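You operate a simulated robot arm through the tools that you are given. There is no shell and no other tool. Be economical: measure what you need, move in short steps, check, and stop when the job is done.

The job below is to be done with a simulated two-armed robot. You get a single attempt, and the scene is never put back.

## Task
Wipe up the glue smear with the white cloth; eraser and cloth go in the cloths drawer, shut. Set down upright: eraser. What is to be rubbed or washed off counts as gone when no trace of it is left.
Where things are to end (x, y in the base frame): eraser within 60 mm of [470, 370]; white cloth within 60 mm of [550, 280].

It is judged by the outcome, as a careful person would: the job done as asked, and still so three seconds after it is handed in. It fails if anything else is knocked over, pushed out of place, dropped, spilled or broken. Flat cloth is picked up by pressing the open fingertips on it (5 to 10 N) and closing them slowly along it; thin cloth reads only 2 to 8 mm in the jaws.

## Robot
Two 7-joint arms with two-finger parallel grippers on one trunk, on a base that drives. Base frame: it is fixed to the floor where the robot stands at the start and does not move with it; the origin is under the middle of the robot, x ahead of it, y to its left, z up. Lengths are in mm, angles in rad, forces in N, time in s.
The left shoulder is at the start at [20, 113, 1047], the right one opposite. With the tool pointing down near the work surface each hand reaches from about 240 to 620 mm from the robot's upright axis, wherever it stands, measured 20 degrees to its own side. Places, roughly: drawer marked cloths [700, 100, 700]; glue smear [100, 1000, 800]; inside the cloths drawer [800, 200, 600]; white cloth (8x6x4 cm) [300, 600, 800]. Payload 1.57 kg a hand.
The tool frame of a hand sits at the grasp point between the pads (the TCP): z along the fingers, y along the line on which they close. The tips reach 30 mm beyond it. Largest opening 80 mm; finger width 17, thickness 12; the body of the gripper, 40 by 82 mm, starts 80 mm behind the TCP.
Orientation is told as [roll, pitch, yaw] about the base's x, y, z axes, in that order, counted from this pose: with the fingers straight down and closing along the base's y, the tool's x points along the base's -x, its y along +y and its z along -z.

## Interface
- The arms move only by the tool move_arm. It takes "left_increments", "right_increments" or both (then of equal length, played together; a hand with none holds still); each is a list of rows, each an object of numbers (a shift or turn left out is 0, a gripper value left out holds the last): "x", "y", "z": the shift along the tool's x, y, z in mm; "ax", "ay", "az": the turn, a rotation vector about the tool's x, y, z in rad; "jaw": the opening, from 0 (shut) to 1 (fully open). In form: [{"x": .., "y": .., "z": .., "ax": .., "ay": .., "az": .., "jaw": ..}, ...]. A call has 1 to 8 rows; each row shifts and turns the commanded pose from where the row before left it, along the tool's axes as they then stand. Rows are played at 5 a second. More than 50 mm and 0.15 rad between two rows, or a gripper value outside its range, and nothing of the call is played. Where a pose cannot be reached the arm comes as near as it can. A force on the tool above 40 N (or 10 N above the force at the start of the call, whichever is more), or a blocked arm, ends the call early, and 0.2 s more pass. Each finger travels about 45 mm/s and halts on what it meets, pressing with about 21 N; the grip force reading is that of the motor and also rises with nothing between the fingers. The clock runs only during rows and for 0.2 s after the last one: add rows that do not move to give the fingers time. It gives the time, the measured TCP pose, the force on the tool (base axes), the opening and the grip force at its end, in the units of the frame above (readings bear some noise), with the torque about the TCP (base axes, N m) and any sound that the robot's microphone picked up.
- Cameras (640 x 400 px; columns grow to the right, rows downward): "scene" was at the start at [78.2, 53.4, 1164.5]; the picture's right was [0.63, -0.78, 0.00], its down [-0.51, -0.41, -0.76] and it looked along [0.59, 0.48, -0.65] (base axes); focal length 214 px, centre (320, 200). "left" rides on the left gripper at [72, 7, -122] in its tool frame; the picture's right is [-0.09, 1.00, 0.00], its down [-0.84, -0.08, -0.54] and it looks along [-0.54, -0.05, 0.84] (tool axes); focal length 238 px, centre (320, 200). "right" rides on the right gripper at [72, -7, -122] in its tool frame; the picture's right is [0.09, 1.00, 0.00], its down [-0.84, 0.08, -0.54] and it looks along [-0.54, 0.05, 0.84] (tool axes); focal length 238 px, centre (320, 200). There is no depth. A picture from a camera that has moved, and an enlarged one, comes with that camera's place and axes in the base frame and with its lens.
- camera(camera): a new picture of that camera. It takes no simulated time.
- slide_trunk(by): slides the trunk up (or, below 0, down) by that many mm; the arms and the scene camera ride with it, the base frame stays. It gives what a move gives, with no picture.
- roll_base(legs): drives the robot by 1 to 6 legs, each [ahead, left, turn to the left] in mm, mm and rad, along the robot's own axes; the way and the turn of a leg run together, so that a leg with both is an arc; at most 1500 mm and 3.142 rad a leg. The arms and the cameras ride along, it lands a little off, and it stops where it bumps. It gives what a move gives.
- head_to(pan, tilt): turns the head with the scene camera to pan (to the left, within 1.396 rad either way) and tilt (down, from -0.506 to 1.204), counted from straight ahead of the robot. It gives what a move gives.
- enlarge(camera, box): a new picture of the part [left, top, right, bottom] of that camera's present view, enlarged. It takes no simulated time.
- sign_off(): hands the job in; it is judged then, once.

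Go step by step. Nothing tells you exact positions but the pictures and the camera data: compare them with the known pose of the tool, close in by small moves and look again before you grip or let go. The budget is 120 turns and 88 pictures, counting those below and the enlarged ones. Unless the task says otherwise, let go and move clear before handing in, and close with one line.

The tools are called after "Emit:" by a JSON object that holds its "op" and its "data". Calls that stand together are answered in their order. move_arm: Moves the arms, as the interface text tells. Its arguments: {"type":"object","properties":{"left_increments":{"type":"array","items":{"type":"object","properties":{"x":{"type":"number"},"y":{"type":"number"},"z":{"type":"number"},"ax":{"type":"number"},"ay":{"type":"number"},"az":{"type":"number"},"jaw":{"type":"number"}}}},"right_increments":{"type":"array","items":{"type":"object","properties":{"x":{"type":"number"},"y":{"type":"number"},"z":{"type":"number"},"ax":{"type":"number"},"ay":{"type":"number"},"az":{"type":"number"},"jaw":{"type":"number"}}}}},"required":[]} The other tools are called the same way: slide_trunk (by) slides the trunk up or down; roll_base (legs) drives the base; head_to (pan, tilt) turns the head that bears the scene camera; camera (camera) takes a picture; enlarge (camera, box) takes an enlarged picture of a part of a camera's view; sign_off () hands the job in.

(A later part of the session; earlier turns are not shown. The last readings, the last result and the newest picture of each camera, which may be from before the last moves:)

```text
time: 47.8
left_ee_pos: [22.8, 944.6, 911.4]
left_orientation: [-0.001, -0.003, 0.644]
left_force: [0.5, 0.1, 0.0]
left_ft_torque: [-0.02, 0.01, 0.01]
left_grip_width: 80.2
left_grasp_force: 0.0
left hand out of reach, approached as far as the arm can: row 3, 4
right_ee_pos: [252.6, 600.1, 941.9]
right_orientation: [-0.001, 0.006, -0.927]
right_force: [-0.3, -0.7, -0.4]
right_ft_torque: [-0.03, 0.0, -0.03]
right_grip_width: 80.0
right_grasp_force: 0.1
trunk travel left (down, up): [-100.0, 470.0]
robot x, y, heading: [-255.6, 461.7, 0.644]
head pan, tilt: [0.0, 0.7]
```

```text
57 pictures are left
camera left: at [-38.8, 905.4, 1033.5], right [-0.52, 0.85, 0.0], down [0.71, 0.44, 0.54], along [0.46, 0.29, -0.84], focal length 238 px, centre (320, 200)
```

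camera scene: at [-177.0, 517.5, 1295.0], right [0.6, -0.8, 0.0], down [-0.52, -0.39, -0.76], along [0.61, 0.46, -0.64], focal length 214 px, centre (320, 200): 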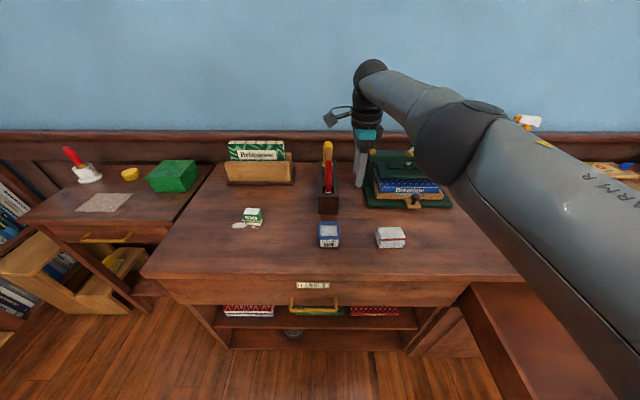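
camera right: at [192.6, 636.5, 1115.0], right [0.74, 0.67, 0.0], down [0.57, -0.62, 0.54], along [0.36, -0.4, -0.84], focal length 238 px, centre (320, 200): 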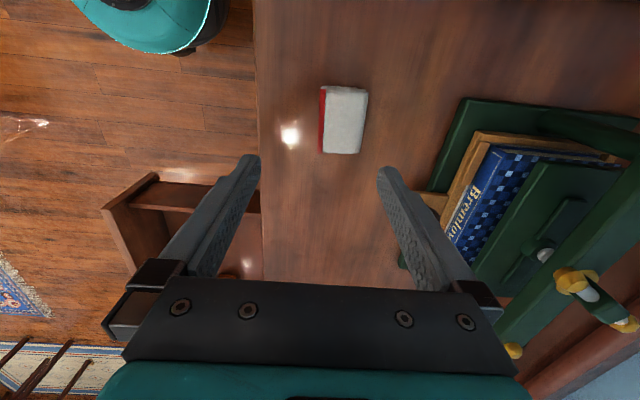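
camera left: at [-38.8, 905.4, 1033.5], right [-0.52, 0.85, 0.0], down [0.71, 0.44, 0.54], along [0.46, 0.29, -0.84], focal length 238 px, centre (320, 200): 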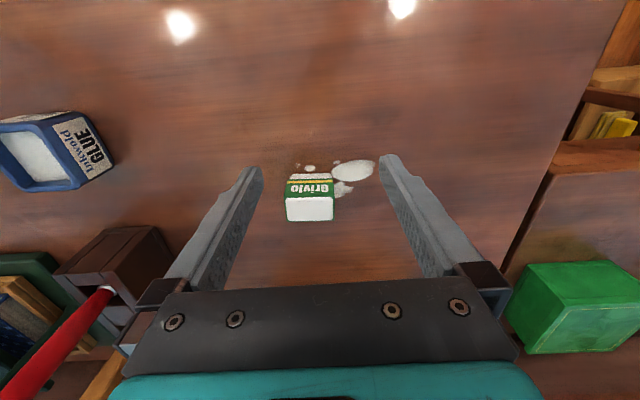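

Reach is at its limit, so I'll pull the right hand back 55 mm and drive the base 55 mm ahead.

Emit:
{"op": "move_arm", "data": {"right_increments": [{"y": -28}, {"y": -27}]}}

Emit:
{"op": "roll_base", "data": {"legs": [[55, -15, 0]]}}

Emit:
{"op": "camera", "data": {"camera": "left"}}

```text
time: 48.4
left_ee_pos: [23.0, 943.9, 911.5]
left_orientation: [-0.001, -0.003, 0.644]
left_force: [0.9, -0.5, 0.3]
left_ft_torque: [0.03, 0.02, -0.04]
left_grip_width: 79.9
left_grasp_force: 0.2
right_ee_pos: [207.4, 566.4, 942.9]
right_orientation: [-0.002, 0.006, -0.927]
right_force: [0.3, 0.2, 0.2]
right_ft_torque: [0.04, 0.01, 0.0]
right_grip_width: 80.1
right_grasp_force: 0.1
trunk travel left (down, up): [-100.0, 470.0]
robot x, y, heading: [-252.4, 457.1, 0.644]
head pan, tilt: [0.0, 0.7]
```

```text
time: 49.4
left_ee_pos: [75.9, 965.6, 911.5]
left_orientation: [0.001, -0.004, 0.644]
left_force: [-0.2, -0.5, 0.1]
left_ft_torque: [-0.01, -0.02, -0.02]
left_grip_width: 80.0
left_grasp_force: 0.0
right_ee_pos: [263.4, 587.5, 942.1]
right_orientation: [-0.005, 0.004, -0.926]
right_force: [0.7, -0.3, -0.4]
right_ft_torque: [0.06, 0.03, 0.01]
right_grip_width: 80.3
right_grasp_force: 0.0
trunk travel left (down, up): [-100.0, 470.0]
robot x, y, heading: [-199.9, 476.8, 0.648]
head pan, tilt: [0.0, 0.7]
```

```text
56 pictures are left
camera left: at [14.7, 926.7, 1033.4], right [-0.52, 0.85, 0.0], down [0.71, 0.44, 0.54], along [0.46, 0.29, -0.84], focal length 238 px, centre (320, 200)
```

left: 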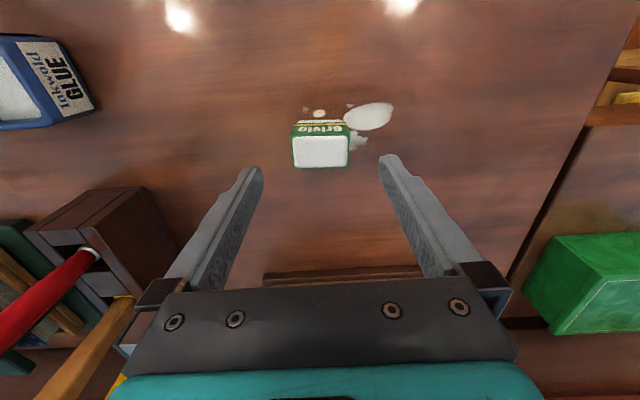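

The eraser is centred between the jaws. I'll descend with tips just above the counter, close, and check.

Emit:
{"op": "move_arm", "data": {"left_increments": [{"x": 4, "z": 20}, {"z": 20}, {"z": 18}, {}]}}

Emit:
{"op": "camera", "data": {"camera": "left"}}

```text
time: 50.4
left_ee_pos: [66.9, 962.7, 853.6]
left_orientation: [-0.002, -0.006, 0.645]
left_force: [0.0, -0.8, -0.5]
left_ft_torque: [-0.01, -0.01, -0.03]
left_grip_width: 80.3
left_grasp_force: 0.1
left hand out of reach, approached as far as the arm can: row 3
right_ee_pos: [263.2, 588.2, 942.9]
right_orientation: [-0.002, 0.007, -0.927]
right_force: [0.8, 0.6, 1.0]
right_ft_torque: [0.01, 0.01, 0.02]
right_grip_width: 79.9
right_grasp_force: 0.1
trunk travel left (down, up): [-100.0, 470.0]
robot x, y, heading: [-202.2, 481.4, 0.646]
head pan, tilt: [0.0, 0.7]
```

```text
55 pictures are left
camera left: at [6.3, 923.1, 976.0], right [-0.52, 0.85, 0.0], down [0.71, 0.44, 0.55], along [0.47, 0.29, -0.84], focal length 238 px, centre (320, 200)
```

left: 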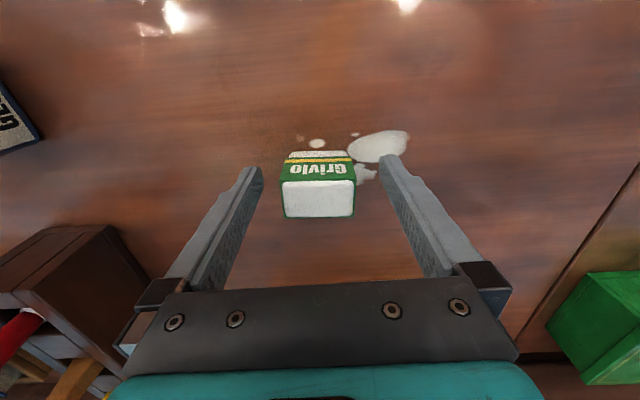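

Well aligned. Closing the left jaws on the eraser.

Emit:
{"op": "move_arm", "data": {"left_increments": [{"jaw": 0.5}, {"jaw": 0.35}, {}, {}, {"z": -20}, {"z": -20}, {"z": -20}]}}

Emit:
{"op": "camera", "data": {"camera": "left"}}

Emit:
{"op": "camera", "data": {"camera": "right"}}

```text
time: 52.0
left_ee_pos: [66.8, 961.6, 915.2]
left_orientation: [-0.001, -0.004, 0.643]
left_force: [0.2, 0.7, 0.1]
left_ft_torque: [0.0, 0.0, 0.02]
left_grip_width: 28.1
left_grasp_force: 0.0
right_ee_pos: [262.8, 587.7, 941.9]
right_orientation: [-0.001, 0.005, -0.928]
right_force: [0.5, -0.4, -0.7]
right_ft_torque: [-0.01, 0.03, 0.02]
right_grip_width: 79.9
right_grasp_force: 0.0
trunk travel left (down, up): [-100.0, 470.0]
robot x, y, heading: [-200.5, 476.4, 0.642]
head pan, tilt: [0.0, 0.7]
```

```text
54 pictures are left
camera left: at [6.8, 923.4, 1037.1], right [-0.52, 0.85, 0.0], down [0.71, 0.44, 0.54], along [0.46, 0.29, -0.84], focal length 238 px, centre (320, 200)
```

left: 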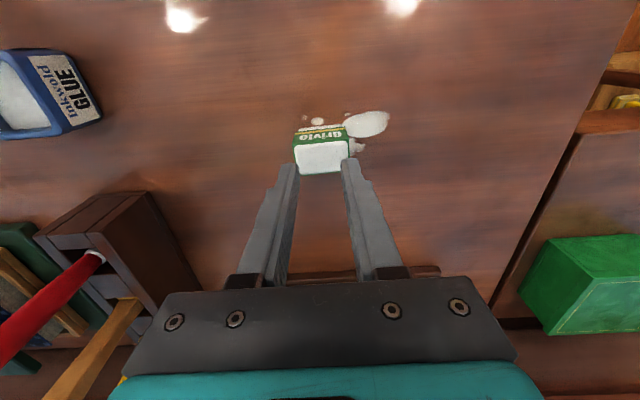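

```text
53 pictures are left
camera right: at [214.7, 641.0, 1066.3], right [0.74, 0.67, 0.0], down [0.57, -0.62, 0.54], along [0.36, -0.4, -0.84], focal length 238 px, centre (320, 200)
```

right: 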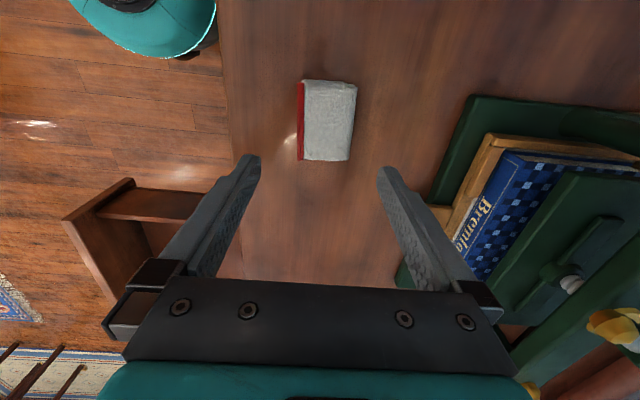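

The jaws slipped off: triangulating again, the counter is at about z 797 and the eraser top at 846, about 10 mm farther ahead than I gripped. I'll open, nudge the base ahead and redo it lower.

Emit:
{"op": "move_arm", "data": {"left_increments": [{"jaw": 1.0, "x": 16}, {}, {}, {}], "right_increments": [{"y": -25}, {}, {}, {}]}}

Emit:
{"op": "roll_base", "data": {"legs": [[25, 0, 0]]}}

Emit:
{"op": "move_arm", "data": {"left_increments": [{"z": 20}, {"z": 20}, {"z": 10}, {}]}}

Emit:
{"op": "camera", "data": {"camera": "left"}}

```text
time: 53.0
left_ee_pos: [55.2, 953.3, 914.8]
left_orientation: [-0.001, -0.003, 0.643]
left_force: [-0.4, 0.1, -0.1]
left_ft_torque: [-0.01, -0.02, -0.02]
left_grip_width: 80.2
left_grasp_force: 0.0
right_ee_pos: [243.2, 572.5, 942.8]
right_orientation: [-0.001, 0.005, -0.925]
right_force: [0.7, 0.3, 0.4]
right_ft_torque: [0.0, 0.01, 0.02]
right_grip_width: 80.0
right_grasp_force: 0.0
trunk travel left (down, up): [-100.0, 470.0]
robot x, y, heading: [-199.8, 483.6, 0.645]
head pan, tilt: [0.0, 0.7]
```

```text
time: 53.8
left_ee_pos: [74.9, 967.6, 913.9]
left_orientation: [0.0, -0.004, 0.645]
left_force: [0.2, -0.8, -0.5]
left_ft_torque: [-0.03, 0.0, 0.0]
left_grip_width: 79.9
left_grasp_force: 0.0
right_ee_pos: [264.1, 587.9, 944.0]
right_orientation: [-0.004, 0.004, -0.928]
right_force: [-0.6, -0.8, -0.4]
right_ft_torque: [0.03, 0.03, 0.04]
right_grip_width: 80.0
right_grasp_force: 0.1
trunk travel left (down, up): [-100.0, 470.0]
robot x, y, heading: [-181.8, 492.9, 0.647]
head pan, tilt: [0.0, 0.7]
```

```text
time: 54.8
left_ee_pos: [74.8, 967.7, 863.6]
left_orientation: [-0.001, -0.005, 0.643]
left_force: [0.4, -0.9, 0.4]
left_ft_torque: [0.01, -0.04, 0.03]
left_grip_width: 79.9
left_grasp_force: 0.1
right_ee_pos: [263.9, 587.2, 942.6]
right_orientation: [-0.002, 0.007, -0.928]
right_force: [0.0, 0.8, -0.3]
right_ft_torque: [0.0, 0.0, 0.02]
right_grip_width: 79.8
right_grasp_force: 0.0
trunk travel left (down, up): [-100.0, 470.0]
robot x, y, heading: [-184.6, 497.6, 0.645]
head pan, tilt: [0.0, 0.7]
```

```text
52 pictures are left
camera left: at [14.1, 928.6, 986.2], right [-0.52, 0.85, 0.0], down [0.71, 0.44, 0.55], along [0.46, 0.29, -0.84], focal length 238 px, centre (320, 200)
```

left: 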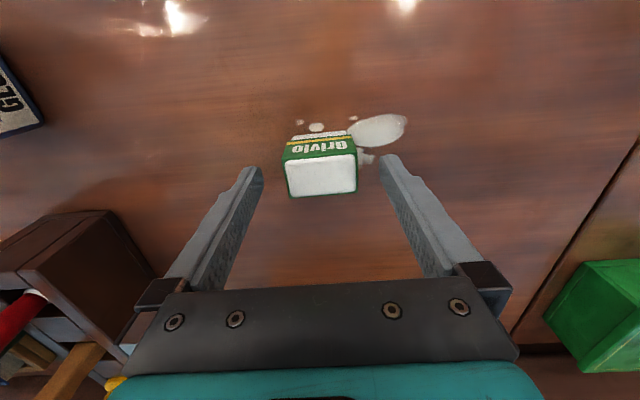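

Now aligned. Descend to tips about 10 mm above the counter, close firmly, wait, then lift slowly.

Emit:
{"op": "move_arm", "data": {"left_increments": [{"z": 13}, {"z": 13}, {"jaw": 0.3}, {}, {}, {}, {"z": -5}, {"z": -8}]}}

Emit:
{"op": "camera", "data": {"camera": "left"}}

```text
time: 56.6
left_ee_pos: [75.1, 968.6, 853.5]
left_orientation: [0.0, -0.002, 0.643]
left_force: [0.9, -0.1, -0.5]
left_ft_torque: [0.03, 0.01, 0.0]
left_grip_width: 46.7
left_grasp_force: 21.4
right_ee_pos: [263.2, 587.8, 943.4]
right_orientation: [-0.002, 0.006, -0.928]
right_force: [-0.5, 0.0, -0.4]
right_ft_torque: [0.0, -0.02, 0.01]
right_grip_width: 80.2
right_grasp_force: 0.1
trunk travel left (down, up): [-100.0, 470.0]
robot x, y, heading: [-182.7, 495.1, 0.642]
head pan, tilt: [0.0, 0.7]
```

```text
51 pictures are left
camera left: at [13.4, 928.9, 974.7], right [-0.52, 0.85, 0.0], down [0.71, 0.44, 0.55], along [0.46, 0.29, -0.84], focal length 238 px, centre (320, 200)
```

left: 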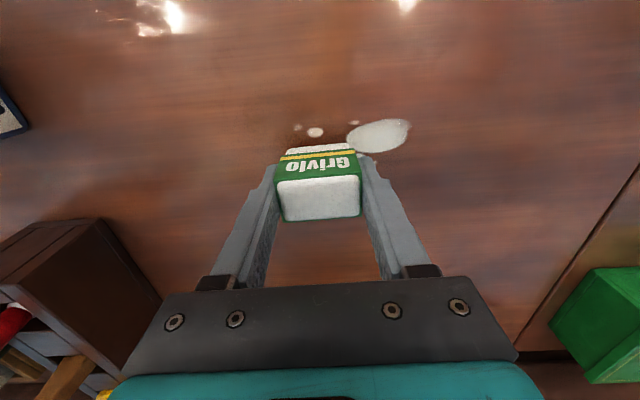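

The eraser is held (46.7 mm, 21 N). I'll lift it straight, then draw it up and back out of the way.

Emit:
{"op": "move_arm", "data": {"left_increments": [{"z": -25}, {"z": -40}, {"z": -35, "x": 25}, {"z": -30, "x": 35}, {"z": -25, "x": 40}, {"x": 45}, {"x": 40, "y": 20}, {"x": 30, "y": 30}]}}

Emit:
{"op": "camera", "data": {"camera": "scene"}}

Emit:
{"op": "camera", "data": {"camera": "right"}}

```text
time: 58.4
left_ee_pos: [-127.6, 878.7, 1006.2]
left_orientation: [-0.001, -0.002, 0.642]
left_force: [0.2, -0.6, -1.6]
left_ft_torque: [-0.04, -0.02, -0.02]
left_grip_width: 46.5
left_grasp_force: 20.7
right_ee_pos: [264.1, 588.4, 942.9]
right_orientation: [-0.002, 0.006, -0.927]
right_force: [0.5, 1.0, -0.9]
right_ft_torque: [0.0, 0.03, 0.03]
right_grip_width: 80.1
right_grasp_force: 0.1
trunk travel left (down, up): [-100.0, 470.0]
robot x, y, heading: [-186.2, 495.1, 0.643]
head pan, tilt: [0.0, 0.7]
```

```text
50 pictures are left
camera scene: at [-104.9, 552.9, 1165.1], right [0.6, -0.8, 0.0], down [-0.51, -0.39, -0.77], along [0.61, 0.46, -0.64], focal length 214 px, centre (320, 200)
```

scene: 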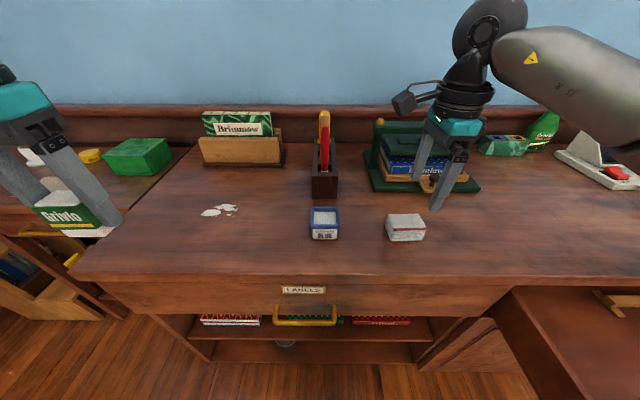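

```text
49 pictures are left
camera right: at [214.9, 641.6, 1066.6], right [0.74, 0.67, 0.0], down [0.57, -0.62, 0.54], along [0.36, -0.4, -0.84], focal length 238 px, centre (320, 200)
```

right: 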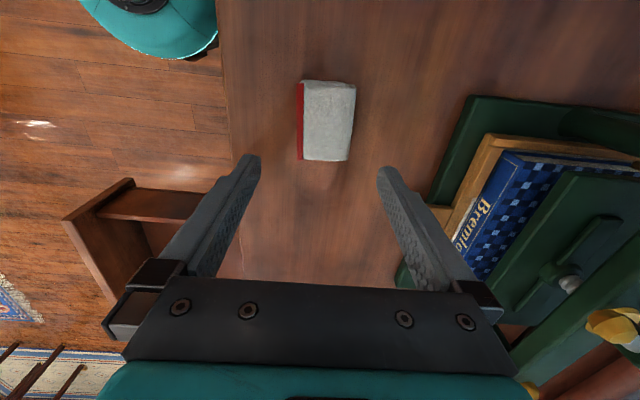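

The smear lies exposed around [62, 997], about 90 mm long. Next the right hand centres over the cloth at [259, 601] and descends part way.

Emit:
{"op": "move_arm", "data": {"right_increments": [{"y": 4, "x": 13, "z": 20}, {"z": 25}, {"z": 15}, {}]}}

Emit:
{"op": "camera", "data": {"camera": "right"}}

```text
time: 59.4
left_ee_pos: [-128.0, 877.7, 1005.8]
left_orientation: [0.0, -0.003, 0.644]
left_force: [-0.2, -0.7, -0.5]
left_ft_torque: [0.01, 0.01, -0.01]
left_grip_width: 46.5
left_grasp_force: 21.2
right_ee_pos: [258.3, 601.6, 882.7]
right_orientation: [-0.001, 0.007, -0.925]
right_force: [-0.6, -0.6, 0.4]
right_ft_torque: [-0.02, -0.03, -0.03]
right_grip_width: 80.1
right_grasp_force: 0.1
trunk travel left (down, up): [-100.0, 470.0]
robot x, y, heading: [-178.9, 494.3, 0.644]
head pan, tilt: [0.0, 0.7]
```

```text
48 pictures are left
camera right: at [210.4, 655.4, 1005.7], right [0.74, 0.67, 0.0], down [0.57, -0.62, 0.54], along [0.36, -0.4, -0.84], focal length 238 px, centre (320, 200)
```

right: 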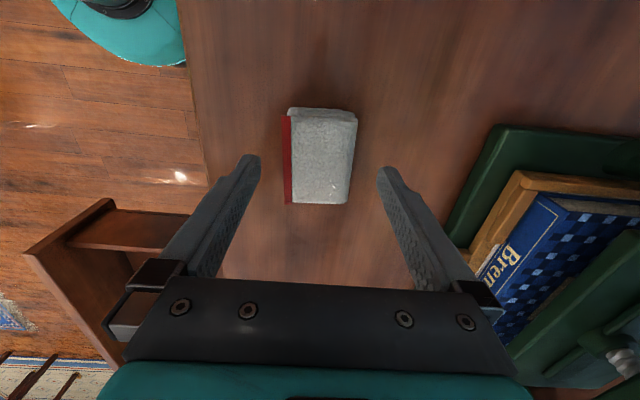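

Centred. Descend to tips about 12 mm above the counter and close on the folded cloth.

Emit:
{"op": "move_arm", "data": {"right_increments": [{"z": 16}, {"z": 16}, {"z": 12}, {"jaw": 0.5}, {"jaw": 0.2}, {}, {}, {}]}}

Emit:
{"op": "camera", "data": {"camera": "right"}}

```text
time: 61.2
left_ee_pos: [-127.3, 878.4, 1005.6]
left_orientation: [0.0, -0.004, 0.643]
left_force: [-0.1, -0.8, -0.7]
left_ft_torque: [0.01, 0.03, -0.02]
left_grip_width: 46.5
left_grasp_force: 21.0
right_ee_pos: [258.4, 602.8, 839.0]
right_orientation: [-0.002, 0.005, -0.928]
right_force: [0.5, -0.8, -0.4]
right_ft_torque: [0.01, -0.01, 0.03]
right_grip_width: 53.8
right_grasp_force: 20.5
trunk travel left (down, up): [-100.0, 470.0]
robot x, y, heading: [-181.4, 492.1, 0.649]
head pan, tilt: [0.0, 0.7]
```

```text
47 pictures are left
camera right: at [210.3, 656.3, 962.6], right [0.74, 0.67, 0.0], down [0.57, -0.62, 0.54], along [0.36, -0.4, -0.84], focal length 238 px, centre (320, 200)
```

right: 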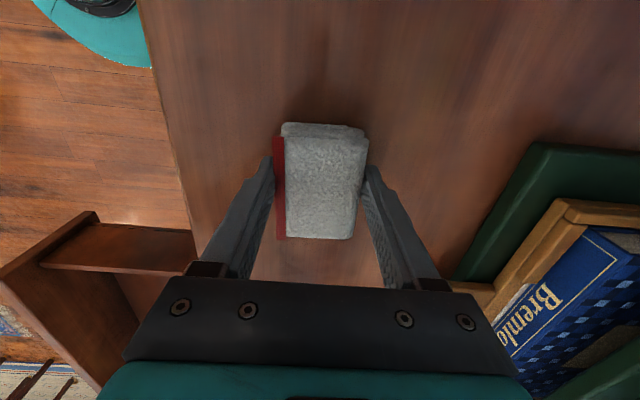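

The cloth is gripped (54 mm). I'll lift it well clear, then shift and turn the base left so the right hand can reach the smear.

Emit:
{"op": "move_arm", "data": {"right_increments": [{"z": -15}, {"z": -30}, {"z": -40}, {"z": -40}, {"z": -25}, {}]}}

Emit:
{"op": "roll_base", "data": {"legs": [[-9, 97, 0], [0, 0, 0.45]]}}

Emit:
{"op": "camera", "data": {"camera": "right"}}

Emit:
{"op": "camera", "data": {"camera": "scene"}}

```text
time: 62.6
left_ee_pos: [-127.9, 878.9, 1007.2]
left_orientation: [0.0, -0.003, 0.645]
left_force: [0.2, 0.6, -0.5]
left_ft_torque: [0.03, -0.03, 0.0]
left_grip_width: 46.5
left_grasp_force: 21.3
right_ee_pos: [259.5, 603.7, 990.8]
right_orientation: [-0.004, 0.005, -0.926]
right_force: [-0.1, 0.5, -0.4]
right_ft_torque: [-0.02, -0.01, -0.04]
right_grip_width: 53.1
right_grasp_force: 21.2
trunk travel left (down, up): [-100.0, 470.0]
robot x, y, heading: [-183.6, 496.7, 0.642]
head pan, tilt: [0.0, 0.7]
```

```text
time: 65.0
left_ee_pos: [-364.5, 938.1, 1007.0]
left_orientation: [0.0, -0.004, 1.091]
left_force: [-1.6, -0.3, -1.5]
left_ft_torque: [0.02, 0.01, 0.03]
left_grip_width: 46.6
left_grasp_force: 20.7
right_ee_pos: [104.0, 855.2, 989.3]
right_orientation: [-0.003, 0.005, -0.48]
right_force: [0.9, -0.5, 0.1]
right_ft_torque: [0.0, -0.01, -0.04]
right_grip_width: 53.3
right_grasp_force: 21.3
trunk travel left (down, up): [-100.0, 470.0]
robot x, y, heading: [-245.9, 569.6, 1.091]
head pan, tilt: [0.0, 0.7]
```

```text
46 pictures are left
camera right: at [38.3, 883.1, 1113.6], right [0.38, 0.93, 0.0], down [0.78, -0.32, 0.54], along [0.5, -0.2, -0.84], focal length 238 px, centre (320, 200)
```

right: 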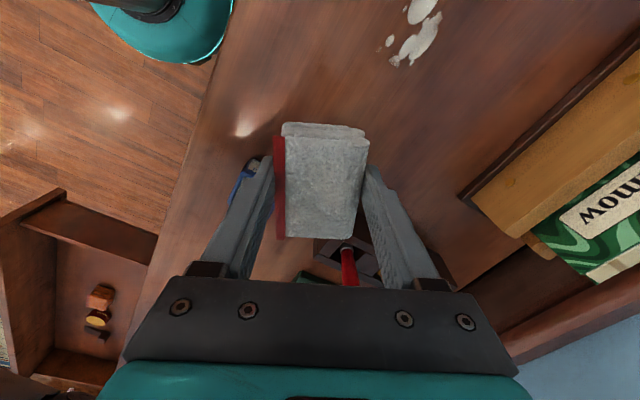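

```text
45 pictures are left
camera scene: at [-202.2, 652.4, 1165.1], right [0.89, -0.46, 0.0], down [-0.3, -0.57, -0.76], along [0.35, 0.68, -0.64], focal length 214 px, centre (320, 200)
```

scene: 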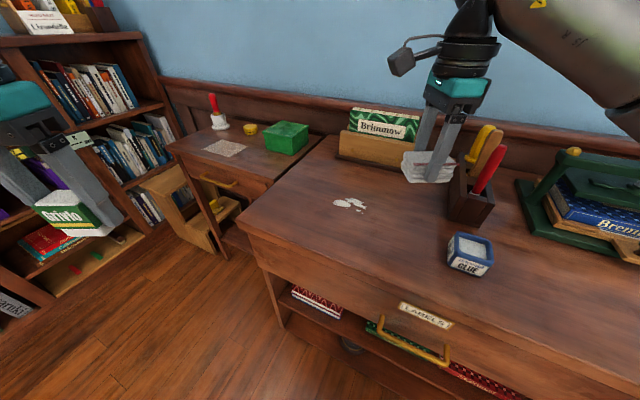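

The cloth is firmly held and the smear centre is at about [60, 991]. I'll bring the cloth above it and descend to just above the counter.

Emit:
{"op": "move_arm", "data": {"right_increments": [{"x": 25, "y": 25, "z": 10}, {"x": 25, "y": 25, "z": 20}, {"x": 26, "y": 25, "z": 25}, {"x": 25, "y": 25, "z": 25}, {"z": 30}, {"z": 25}, {}]}}

Emit:
{"op": "camera", "data": {"camera": "scene"}}

Emit:
{"op": "camera", "data": {"camera": "right"}}

```text
time: 66.6
left_ee_pos: [-363.8, 937.3, 1005.7]
left_orientation: [-0.001, -0.004, 1.091]
left_force: [-1.1, -0.1, -1.4]
left_ft_torque: [-0.01, 0.01, 0.02]
left_grip_width: 46.5
left_grasp_force: 20.9
right_ee_pos: [60.3, 989.9, 854.9]
right_orientation: [-0.002, 0.005, -0.481]
right_force: [0.3, 0.0, 0.0]
right_ft_torque: [0.0, 0.02, 0.02]
right_grip_width: 53.2
right_grasp_force: 20.9
trunk travel left (down, up): [-100.0, 470.0]
robot x, y, heading: [-254.1, 568.7, 1.093]
head pan, tilt: [0.0, 0.7]
```

```text
44 pictures are left
camera scene: at [-202.1, 652.4, 1165.1], right [0.89, -0.46, 0.0], down [-0.3, -0.57, -0.76], along [0.35, 0.68, -0.64], focal length 214 px, centre (320, 200)
```

scene: 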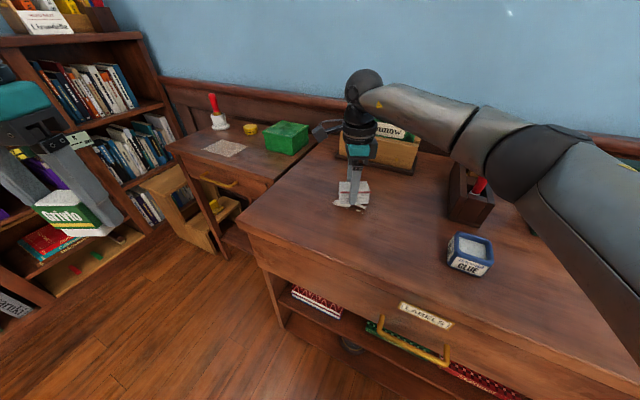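

```text
43 pictures are left
camera right: at [-6.1, 1017.9, 978.7], right [0.38, 0.93, 0.0], down [0.78, -0.32, 0.54], along [0.5, -0.2, -0.84], focal length 238 px, centre (320, 200)
```

right: 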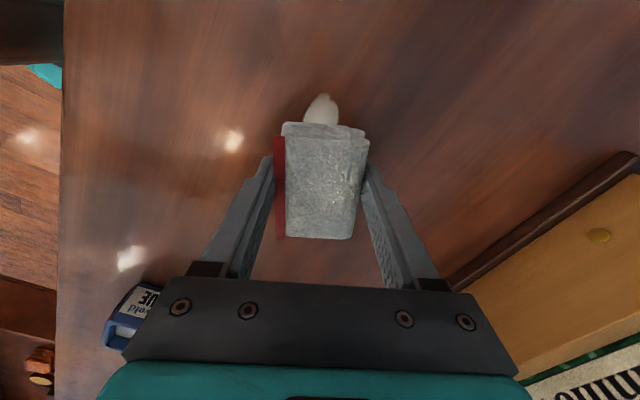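

The cloth is directly above the smear, with its far end peeking out. Now press gently until contact force appears.

Emit:
{"op": "move_arm", "data": {"right_increments": [{"z": 8}, {"z": 5}, {"z": 3}, {"z": 2}]}}

```text
time: 67.6
left_ee_pos: [-364.2, 937.7, 1006.1]
left_orientation: [0.001, -0.005, 1.092]
left_force: [0.3, 0.4, -0.4]
left_ft_torque: [0.0, 0.0, 0.0]
left_grip_width: 46.6
left_grasp_force: 21.3
right_ee_pos: [60.2, 991.0, 839.0]
right_orientation: [-0.001, 0.006, -0.48]
right_force: [0.8, -1.4, 5.4]
right_ft_torque: [-0.06, -0.16, -0.03]
right_grip_width: 53.1
right_grasp_force: 21.3
trunk travel left (down, up): [-100.0, 470.0]
robot x, y, heading: [-245.1, 566.4, 1.091]
head pan, tilt: [0.0, 0.7]
```

Contact at about 5 N. Press slightly more and rub back and forth along the smear.

Emit:
{"op": "move_arm", "data": {"right_increments": [{"z": 1.5}, {"x": 20}, {"x": 20}, {"y": 12}, {"x": -25}, {"x": -25}, {"x": -25}, {"y": -12}]}}

Emit:
{"op": "move_arm", "data": {"right_increments": [{"y": -12}, {"x": 25}, {"x": 25}, {"x": 25}, {"y": 12}, {"x": -25}, {"x": -25}, {"x": -25}]}}

Emit:
{"op": "camera", "data": {"camera": "right"}}

```text
time: 69.4
left_ee_pos: [-362.9, 936.5, 1006.2]
left_orientation: [0.0, -0.003, 1.09]
left_force: [-0.1, 0.0, -1.1]
left_ft_torque: [0.01, -0.04, -0.03]
left_grip_width: 46.3
left_grasp_force: 21.1
right_ee_pos: [93.8, 974.7, 838.0]
right_orientation: [0.006, 0.004, -0.486]
right_force: [4.8, 7.9, 18.5]
right_ft_torque: [0.39, 0.33, -0.24]
right_grip_width: 53.0
right_grasp_force: 20.2
trunk travel left (down, up): [-100.0, 470.0]
robot x, y, heading: [-247.4, 566.2, 1.092]
head pan, tilt: [0.0, 0.7]
```

```text
time: 71.2
left_ee_pos: [-365.2, 936.3, 1005.4]
left_orientation: [-0.001, -0.003, 1.091]
left_force: [-0.8, -0.4, -0.6]
left_ft_torque: [-0.02, 0.01, 0.01]
left_grip_width: 46.6
left_grasp_force: 21.7
right_ee_pos: [90.8, 975.5, 837.2]
right_orientation: [0.003, 0.01, -0.48]
right_force: [-6.0, 3.6, 24.1]
right_ft_torque: [0.0, 0.36, -0.09]
right_grip_width: 53.2
right_grasp_force: 21.3
trunk travel left (down, up): [-100.0, 470.0]
robot x, y, heading: [-244.9, 569.2, 1.092]
head pan, tilt: [0.0, 0.7]
```

```text
42 pictures are left
camera right: at [24.1, 1001.8, 961.5], right [0.38, 0.93, 0.0], down [0.78, -0.32, 0.54], along [0.5, -0.2, -0.84], focal length 238 px, centre (320, 200)
```

right: 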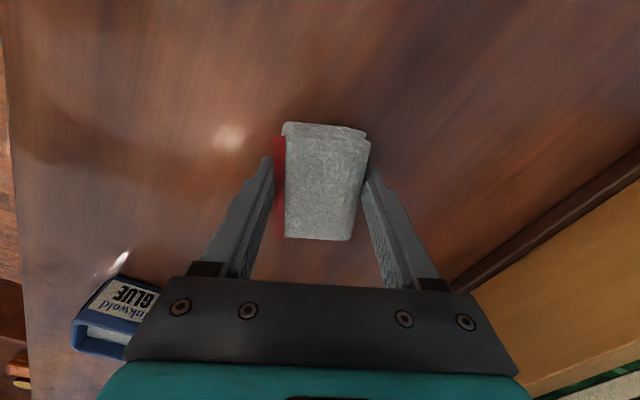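

The visible part of the smear is gone. I'll do one more pass over the full area with a little less pressure, then lift and inspect.

Emit:
{"op": "move_arm", "data": {"right_increments": [{"z": -1.5, "y": -10}, {"x": 28}, {"x": 28}, {"x": 28}, {"y": 22}, {"x": -28}, {"x": -28}, {"x": -28}]}}

Emit:
{"op": "move_arm", "data": {"right_increments": [{"z": -10}, {"z": -30}, {"z": -40}, {"y": -30, "z": -20}, {"y": -40}, {"y": -40}, {"y": -40}]}}

Emit:
{"op": "camera", "data": {"camera": "scene"}}

Emit:
{"op": "enlarge", "data": {"camera": "scene", "box": [300, 180, 396, 240]}}

```text
time: 73.0
left_ee_pos: [-364.4, 936.6, 1006.5]
left_orientation: [-0.002, -0.002, 1.091]
left_force: [0.6, 0.2, 0.0]
left_ft_torque: [0.01, -0.01, -0.04]
left_grip_width: 46.5
left_grasp_force: 21.1
right_ee_pos: [95.4, 984.5, 837.9]
right_orientation: [0.003, 0.007, -0.482]
right_force: [-4.1, 3.2, 16.3]
right_ft_torque: [0.04, 0.18, -0.06]
right_grip_width: 53.4
right_grasp_force: 20.8
trunk travel left (down, up): [-100.0, 470.0]
robot x, y, heading: [-250.4, 568.0, 1.093]
head pan, tilt: [0.0, 0.7]
```

```text
time: 74.6
left_ee_pos: [-363.5, 936.9, 1005.7]
left_orientation: [-0.002, -0.003, 1.09]
left_force: [0.1, -0.9, 0.2]
left_ft_torque: [0.02, -0.02, -0.02]
left_grip_width: 46.1
left_grasp_force: 21.0
right_ee_pos: [26.5, 850.8, 934.3]
right_orientation: [0.0, 0.005, -0.483]
right_force: [0.6, 0.2, -0.6]
right_ft_torque: [-0.02, -0.01, -0.04]
right_grip_width: 52.8
right_grasp_force: 21.2
trunk travel left (down, up): [-100.0, 470.0]
robot x, y, heading: [-248.2, 566.7, 1.088]
head pan, tilt: [0.0, 0.7]
```

```text
41 pictures are left
camera scene: at [-202.1, 652.2, 1165.1], right [0.89, -0.46, 0.0], down [-0.3, -0.57, -0.77], along [0.35, 0.68, -0.64], focal length 214 px, centre (320, 200)
```

scene: 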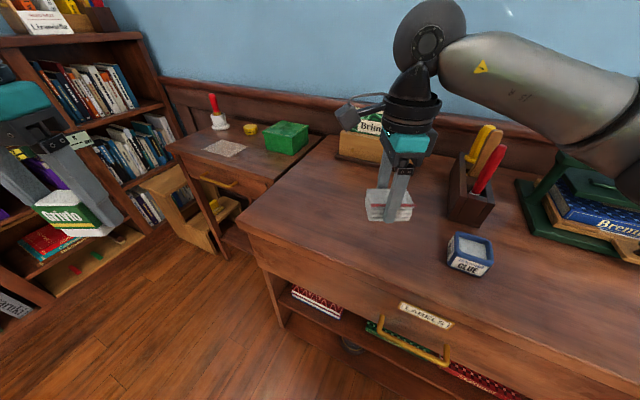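

```text
6.67 times, centred on (348, 210) of scene
camera zoom: at [-202.1, 652.2, 1165.1], right [0.89, -0.46, 0.0], down [-0.3, -0.57, -0.77], along [0.35, 0.68, -0.64], focal length 1430 px, centre (133, 133)
```

zoom: 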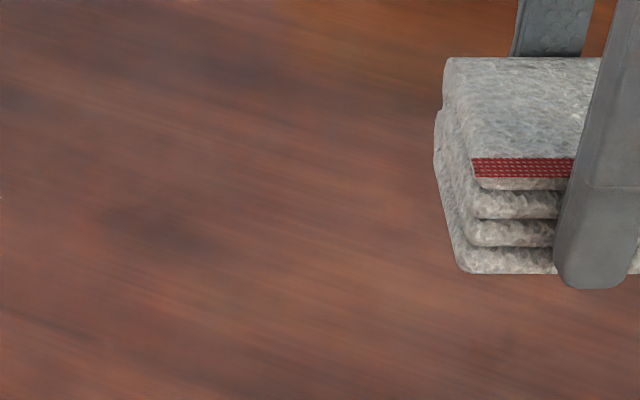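

Everything visible is clean; part is still hidden behind the cloth. I'll raise the cloth, turn back and retreat, then re-inspect the spot from there.

Emit:
{"op": "move_arm", "data": {"right_increments": [{"z": -30}, {"z": -30}, {}]}}

Emit:
{"op": "roll_base", "data": {"legs": [[0, 0, -0.45], [-330, 0, 0]]}}

Emit:
{"op": "head_to", "data": {"pan": 0.25, "tilt": 0.6}}

Emit:
{"op": "camera", "data": {"camera": "scene"}}

```text
time: 75.4
left_ee_pos: [-363.7, 938.0, 1005.4]
left_orientation: [0.0, -0.004, 1.092]
left_force: [-0.5, 0.4, 0.4]
left_ft_torque: [-0.01, 0.0, -0.04]
left_grip_width: 46.4
left_grasp_force: 21.0
right_ee_pos: [27.5, 852.6, 996.3]
right_orientation: [-0.005, 0.005, -0.481]
right_force: [-0.1, -0.2, -0.7]
right_ft_torque: [0.03, 0.02, -0.02]
right_grip_width: 52.9
right_grasp_force: 21.0
trunk travel left (down, up): [-100.0, 470.0]
robot x, y, heading: [-248.1, 566.5, 1.091]
head pan, tilt: [0.0, 0.7]
```

```text
time: 78.9
left_ee_pos: [-446.8, 759.3, 1005.6]
left_orientation: [0.0, -0.003, 0.642]
left_force: [0.0, -0.2, -0.3]
left_ft_torque: [0.01, 0.0, 0.0]
left_grip_width: 46.8
left_grasp_force: 20.9
right_ee_pos: [-131.4, 513.8, 995.8]
right_orientation: [-0.002, 0.005, -0.928]
right_force: [0.4, -0.3, 0.1]
right_ft_torque: [0.01, 0.01, 0.01]
right_grip_width: 53.3
right_grasp_force: 20.6
trunk travel left (down, up): [-100.0, 470.0]
robot x, y, heading: [-498.8, 373.2, 0.642]
head pan, tilt: [0.0, 0.7]
```

```text
time: 79.6
left_ee_pos: [-447.2, 760.6, 1006.1]
left_orientation: [-0.001, -0.004, 0.642]
left_force: [0.6, -1.2, -0.5]
left_ft_torque: [0.04, -0.01, 0.0]
left_grip_width: 46.4
left_grasp_force: 20.6
right_ee_pos: [-131.4, 513.9, 996.7]
right_orientation: [-0.005, 0.005, -0.93]
right_force: [-0.4, 0.5, -0.6]
right_ft_torque: [0.02, -0.03, -0.01]
right_grip_width: 52.9
right_grasp_force: 21.0
trunk travel left (down, up): [-100.0, 470.0]
robot x, y, heading: [-504.9, 375.6, 0.64]
head pan, tilt: [0.25, 0.6]
```

```text
39 pictures are left
camera scene: at [-436.9, 452.0, 1173.7], right [0.78, -0.63, 0.0], down [-0.36, -0.44, -0.82], along [0.52, 0.64, -0.57], focal length 214 px, centre (320, 200)
```

scene: 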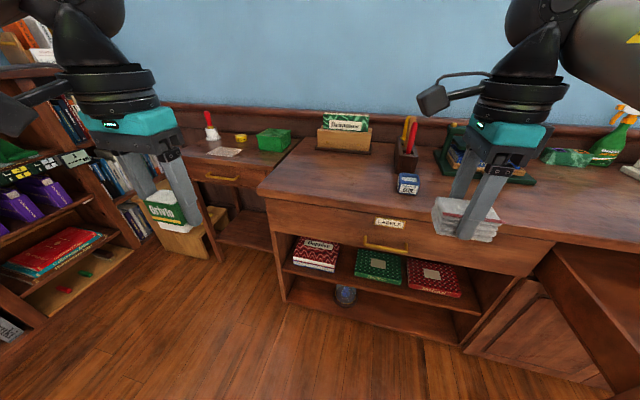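

I'll enlarge the cleaned spot.

Emit:
{"op": "enlarge", "data": {"camera": "scene", "box": [290, 145, 386, 205]}}

Emit:
{"op": "roll_base", "data": {"legs": [[0, -650, 0]]}}

Emit:
{"op": "head_to", "data": {"pan": 0.0, "tilt": 0.9}}

Emit:
{"op": "camera", "data": {"camera": "scene"}}

```text
6.67 times, centred on (338, 175) of scene
camera zoom: at [-436.9, 452.0, 1173.7], right [0.78, -0.63, 0.0], down [-0.36, -0.44, -0.82], along [0.52, 0.64, -0.57], focal length 1430 px, centre (200, 367)
```

zoom: 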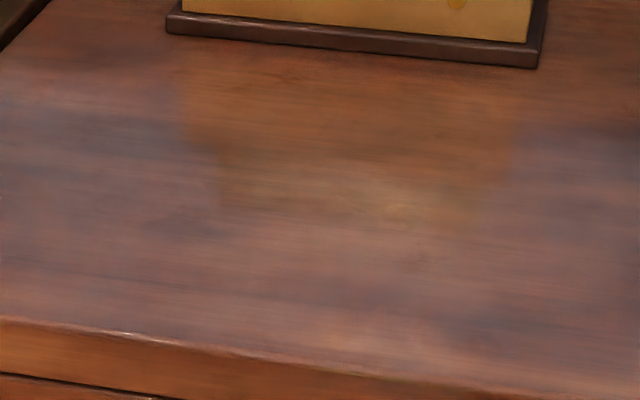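

```text
time: 83.2
left_ee_pos: [-63.9, 247.6, 1005.8]
left_orientation: [-0.001, -0.004, 0.647]
left_force: [-0.6, -1.0, -0.3]
left_ft_torque: [0.01, 0.0, 0.0]
left_grip_width: 46.6
left_grasp_force: 21.2
right_ee_pos: [253.9, 3.8, 996.5]
right_orientation: [-0.003, 0.003, -0.923]
right_force: [-0.2, 0.5, 0.1]
right_ft_torque: [0.02, 0.0, 0.01]
right_grip_width: 53.0
right_grasp_force: 20.5
trunk travel left (down, up): [-100.0, 470.0]
robot x, y, heading: [-115.1, -136.3, 0.648]
head pan, tilt: [0.25, 0.6]
```

```text
time: 84.0
left_ee_pos: [-63.9, 246.1, 1006.6]
left_orientation: [0.0, -0.004, 0.647]
left_force: [0.3, -0.4, -1.3]
left_ft_torque: [0.0, 0.0, -0.01]
left_grip_width: 46.3
left_grasp_force: 21.4
right_ee_pos: [253.1, 3.5, 997.0]
right_orientation: [-0.002, 0.005, -0.924]
right_force: [0.6, 0.3, -0.4]
right_ft_torque: [-0.01, -0.02, 0.02]
right_grip_width: 53.2
right_grasp_force: 21.2
trunk travel left (down, up): [-100.0, 470.0]
robot x, y, heading: [-113.1, -134.2, 0.645]
head pan, tilt: [0.0, 0.901]
```

```text
37 pictures are left
camera scene: at [-46.9, -84.3, 1149.0], right [0.6, -0.8, 0.0], down [-0.62, -0.47, -0.62], along [0.5, 0.38, -0.78], focal length 214 px, centre (320, 200)
```

scene: 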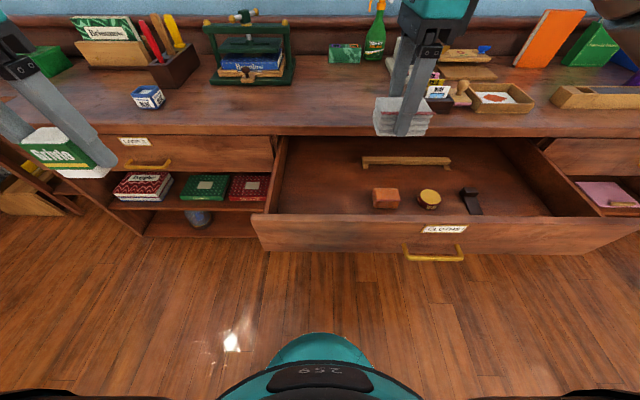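

The counter is clean. The open drawer holds a few things, but the left part where eraser ([224,185] while open) and cloth ([304,95]) go is free; I'll move the right hand aside and the left over its spot, with the trunk lowered.

Emit:
{"op": "move_arm", "data": {"left_increments": [{"x": -5}, {"x": -32, "y": -30}, {"x": -32, "y": -32}, {"x": -32, "y": -32}, {"x": -32, "y": -32}, {"x": -31, "y": -32}, {"x": -30, "y": -32}, {"y": -32}], "right_increments": [{"x": -35}, {"x": -35}, {"x": -35}, {}, {}, {}, {}, {}]}}

Emit:
{"op": "slide_trunk", "data": {"by": -100}}

Emit:
{"op": "camera", "data": {"camera": "left"}}

Emit:
{"op": "camera", "data": {"camera": "scene"}}

```text
time: 85.8
left_ee_pos: [148.1, 202.7, 1007.4]
left_orientation: [0.0, -0.005, 0.65]
left_force: [-0.3, 0.1, -1.0]
left_ft_torque: [0.02, 0.02, -0.03]
left_grip_width: 46.5
left_grasp_force: 21.0
left hand out of reach, approached as far as the arm can: row 6, 7, 8
right_ee_pos: [315.3, -80.9, 995.7]
right_orientation: [-0.001, 0.004, -0.924]
right_force: [-0.1, 0.2, -0.9]
right_ft_torque: [0.06, -0.02, 0.0]
right_grip_width: 53.2
right_grasp_force: 21.0
trunk travel left (down, up): [-100.0, 470.0]
robot x, y, heading: [-121.3, -132.9, 0.651]
head pan, tilt: [0.0, 0.901]
```

```text
time: 87.2
left_ee_pos: [147.3, 201.8, 907.1]
left_orientation: [0.0, -0.003, 0.648]
left_force: [-0.3, 0.2, -0.3]
left_ft_torque: [-0.01, 0.0, -0.01]
left_grip_width: 46.3
left_grasp_force: 21.0
right_ee_pos: [316.9, -79.8, 896.7]
right_orientation: [-0.003, 0.005, -0.923]
right_force: [0.0, -0.6, -0.9]
right_ft_torque: [-0.02, 0.02, 0.01]
right_grip_width: 52.8
right_grasp_force: 20.6
trunk travel left (down, up): [0.0, 570.0]
robot x, y, heading: [-114.5, -135.9, 0.646]
head pan, tilt: [0.0, 0.901]
```

```text
36 pictures are left
camera left: at [87.1, 163.5, 1028.9], right [-0.53, 0.85, 0.0], down [0.71, 0.44, 0.54], along [0.46, 0.29, -0.84], focal length 238 px, centre (320, 200)
```

left: 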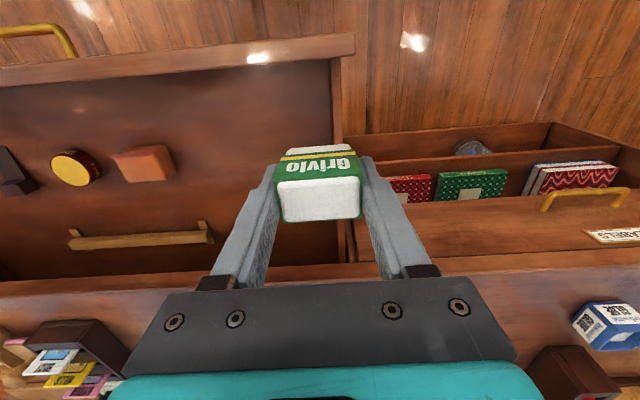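

```text
35 pictures are left
camera scene: at [-47.0, -84.4, 1049.0], right [0.6, -0.8, 0.0], down [-0.63, -0.47, -0.62], along [0.5, 0.37, -0.78], focal length 214 px, centre (320, 200)
```

scene: 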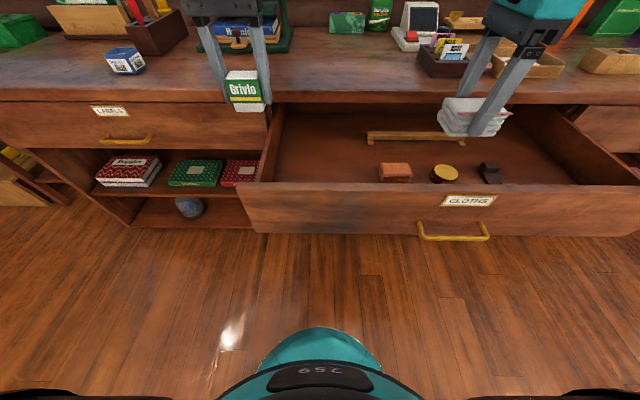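

The left arm can't reach further across, so I'll shift the base 80 mm to the right and then extend the left hand ahead over a spot clear of the drawer wall.

Emit:
{"op": "roll_base", "data": {"legs": [[0, -80, 0]]}}

Emit:
{"op": "move_arm", "data": {"left_increments": [{"z": 30}, {"x": -28, "z": 20}, {"x": -28, "z": 10}, {}]}}

Emit:
{"op": "camera", "data": {"camera": "left"}}

Emit:
{"op": "camera", "data": {"camera": "scene"}}

```text
time: 88.2
left_ee_pos: [196.7, 139.1, 905.9]
left_orientation: [0.001, -0.002, 0.647]
left_force: [1.2, 1.0, -0.6]
left_ft_torque: [-0.01, -0.03, 0.01]
left_grip_width: 46.6
left_grasp_force: 21.1
right_ee_pos: [364.8, -142.9, 896.3]
right_orientation: [-0.004, 0.005, -0.924]
right_force: [-0.3, -0.3, -0.1]
right_ft_torque: [-0.03, 0.02, 0.0]
right_grip_width: 52.9
right_grasp_force: 21.1
trunk travel left (down, up): [0.0, 570.0]
robot x, y, heading: [-65.1, -203.2, 0.651]
head pan, tilt: [0.0, 0.901]
```

```text
time: 89.2
left_ee_pos: [217.3, 176.2, 844.6]
left_orientation: [-0.004, -0.005, 0.648]
left_force: [0.4, 0.3, -0.7]
left_ft_torque: [0.01, -0.01, 0.04]
left_grip_width: 46.4
left_grasp_force: 21.5
left hand out of reach, approached as far as the arm can: row 2, 3
right_ee_pos: [364.4, -142.6, 896.2]
right_orientation: [-0.003, 0.005, -0.923]
right_force: [0.4, 0.3, -1.1]
right_ft_torque: [0.0, 0.02, -0.01]
right_grip_width: 52.9
right_grasp_force: 20.9
trunk travel left (down, up): [0.0, 570.0]
robot x, y, heading: [-69.4, -198.4, 0.644]
head pan, tilt: [0.0, 0.901]
```

```text
34 pictures are left
camera left: at [155.3, 137.3, 966.2], right [-0.53, 0.85, 0.0], down [0.71, 0.44, 0.55], along [0.47, 0.29, -0.84], focal length 238 px, centre (320, 200)
```

left: 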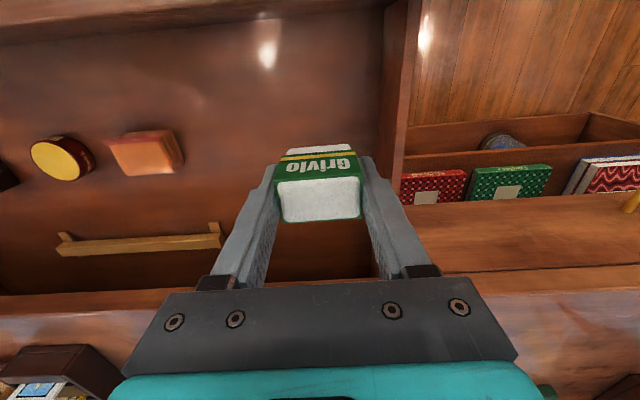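

```text
33 pictures are left
camera scene: at [1.3, -148.1, 1048.9], right [0.6, -0.8, 0.0], down [-0.63, -0.47, -0.62], along [0.5, 0.37, -0.78], focal length 214 px, centre (320, 200)
```

scene: 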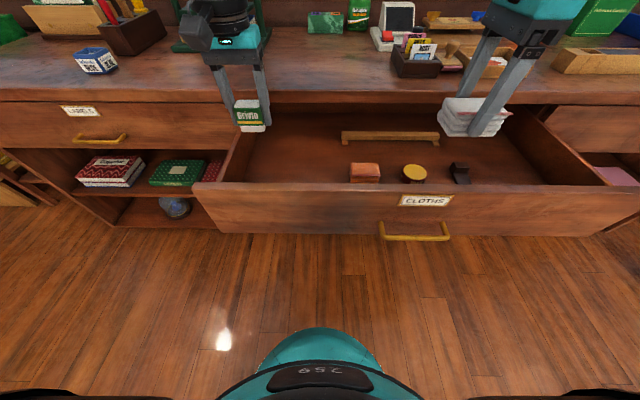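

The hand hangs just inside the drawer's left wall. I'll shift the base another 20 mm right and 10 mm ahead, then lower.

Emit:
{"op": "roll_base", "data": {"legs": [[10, -20, 0]]}}

Emit:
{"op": "move_arm", "data": {"left_increments": [{"z": 30}, {"z": 30}, {"z": 30}, {"z": 20}, {"z": 15}, {}]}}

Emit:
{"op": "camera", "data": {"camera": "left"}}

Emit:
{"op": "camera", "data": {"camera": "scene"}}

```text
time: 90.0
left_ee_pos: [236.0, 166.0, 844.7]
left_orientation: [-0.004, -0.005, 0.65]
left_force: [-0.3, 0.4, 0.1]
left_ft_torque: [0.0, -0.02, -0.01]
left_grip_width: 46.7
left_grasp_force: 21.0
right_ee_pos: [385.0, -152.5, 895.5]
right_orientation: [-0.006, 0.006, -0.92]
right_force: [0.6, -0.6, -0.3]
right_ft_torque: [-0.03, -0.01, 0.03]
right_grip_width: 53.0
right_grasp_force: 21.1
trunk travel left (down, up): [0.0, 570.0]
robot x, y, heading: [-50.7, -211.1, 0.649]
head pan, tilt: [0.0, 0.901]
```

```text
time: 91.4
left_ee_pos: [216.6, 170.7, 724.0]
left_orientation: [-0.004, -0.007, 0.649]
left_force: [0.7, 0.1, -0.5]
left_ft_torque: [0.0, 0.0, -0.01]
left_grip_width: 46.3
left_grasp_force: 21.1
left hand out of reach, approached as far as the arm can: row 2, 3, 4, 5
right_ee_pos: [384.3, -152.9, 896.5]
right_orientation: [-0.004, 0.005, -0.922]
right_force: [-0.2, 0.1, -0.9]
right_ft_torque: [0.01, -0.02, -0.01]
right_grip_width: 53.3
right_grasp_force: 20.9
trunk travel left (down, up): [0.0, 570.0]
robot x, y, heading: [-45.4, -207.2, 0.651]
head pan, tilt: [0.0, 0.901]
```

```text
32 pictures are left
camera left: at [155.5, 131.4, 846.0], right [-0.53, 0.85, 0.0], down [0.71, 0.44, 0.55], along [0.47, 0.29, -0.84], focal length 238 px, centre (320, 200)
```

left: 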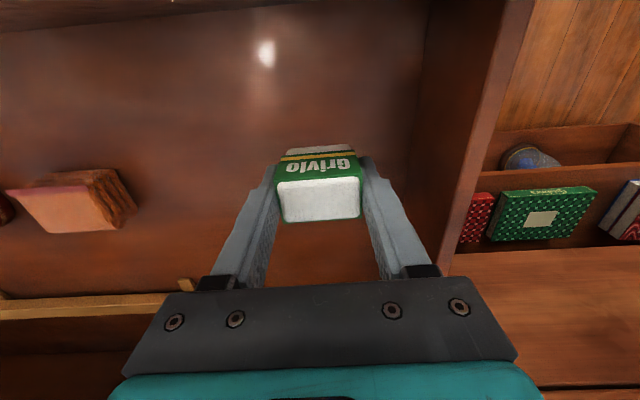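

```text
31 pictures are left
camera scene: at [21.4, -157.9, 1048.9], right [0.6, -0.8, 0.0], down [-0.62, -0.47, -0.62], along [0.5, 0.37, -0.78], focal length 214 px, centre (320, 200)
```

scene: 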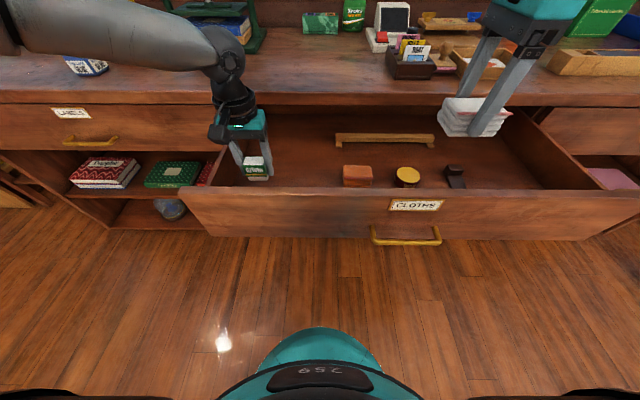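

The hand drifts back at its reach limit as it goes down, so I'll move the base 35 mm ahead and 12 mm right, then continue lowering until it touches the floor of the drawer.

Emit:
{"op": "roll_base", "data": {"legs": [[35, -12, 0]]}}

Emit:
{"op": "move_arm", "data": {"left_increments": [{"z": 12}, {"z": 10}, {"z": 6}, {}]}}

Emit:
{"op": "camera", "data": {"camera": "left"}}

```text
time: 92.3
left_ee_pos: [251.6, 181.4, 724.6]
left_orientation: [-0.006, -0.008, 0.649]
left_force: [0.3, 0.5, -1.0]
left_ft_torque: [0.02, -0.02, 0.0]
left_grip_width: 46.2
left_grasp_force: 21.6
right_ee_pos: [419.2, -142.2, 895.1]
right_orientation: [-0.002, 0.005, -0.922]
right_force: [-1.2, -0.2, -0.3]
right_ft_torque: [0.02, 0.01, 0.01]
right_grip_width: 53.0
right_grasp_force: 20.8
trunk travel left (down, up): [0.0, 570.0]
robot x, y, heading: [-13.6, -199.6, 0.648]
head pan, tilt: [0.0, 0.901]
```

```text
time: 93.3
left_ee_pos: [241.7, 182.7, 700.0]
left_orientation: [-0.005, -0.008, 0.647]
left_force: [-0.2, 0.5, -2.2]
left_ft_torque: [0.01, 0.04, -0.01]
left_grip_width: 46.5
left_grasp_force: 20.6
left hand out of reach, approached as far as the arm can: row 1, 2
right_ee_pos: [419.5, -141.0, 894.6]
right_orientation: [-0.004, 0.005, -0.923]
right_force: [0.2, 0.7, 0.0]
right_ft_torque: [0.01, 0.02, -0.01]
right_grip_width: 53.0
right_grasp_force: 20.6
trunk travel left (down, up): [0.0, 570.0]
robot x, y, heading: [-16.0, -201.3, 0.642]
head pan, tilt: [0.0, 0.901]
```

```text
30 pictures are left
camera left: at [179.8, 143.7, 822.1], right [-0.53, 0.85, 0.0], down [0.71, 0.44, 0.55], along [0.47, 0.29, -0.84], focal length 238 px, centre (320, 200)
```

left: 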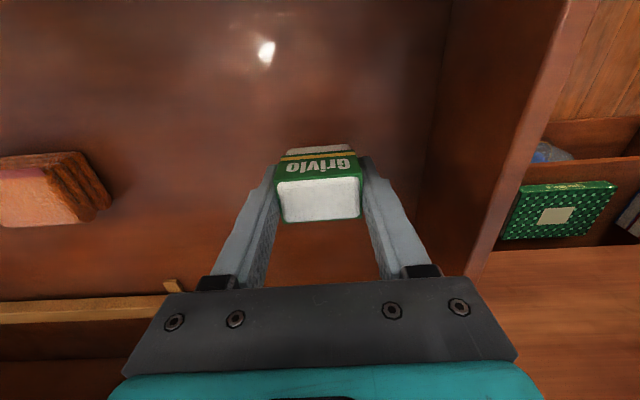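

Good position (about e −3, n 303). Continue down in small steps with a slight pull back, watching force.

Emit:
{"op": "move_arm", "data": {"left_increments": [{"z": 5, "x": 4}, {"z": 5, "x": 3}, {"z": 4, "x": 3}, {"z": 3}, {}]}}

```text
time: 94.5
left_ee_pos: [233.7, 176.5, 685.5]
left_orientation: [-0.006, -0.007, 0.65]
left_force: [-0.3, -0.3, -1.1]
left_ft_torque: [-0.01, 0.03, 0.0]
left_grip_width: 46.5
left_grasp_force: 20.7
left hand out of reach, approached as far as the arm can: row 2
right_ee_pos: [419.0, -142.5, 896.4]
right_orientation: [-0.005, 0.005, -0.923]
right_force: [-0.9, -0.1, -0.1]
right_ft_torque: [-0.01, -0.03, -0.01]
right_grip_width: 53.1
right_grasp_force: 20.4
trunk travel left (down, up): [0.0, 570.0]
robot x, y, heading: [-15.6, -199.3, 0.646]
head pan, tilt: [0.0, 0.901]
```

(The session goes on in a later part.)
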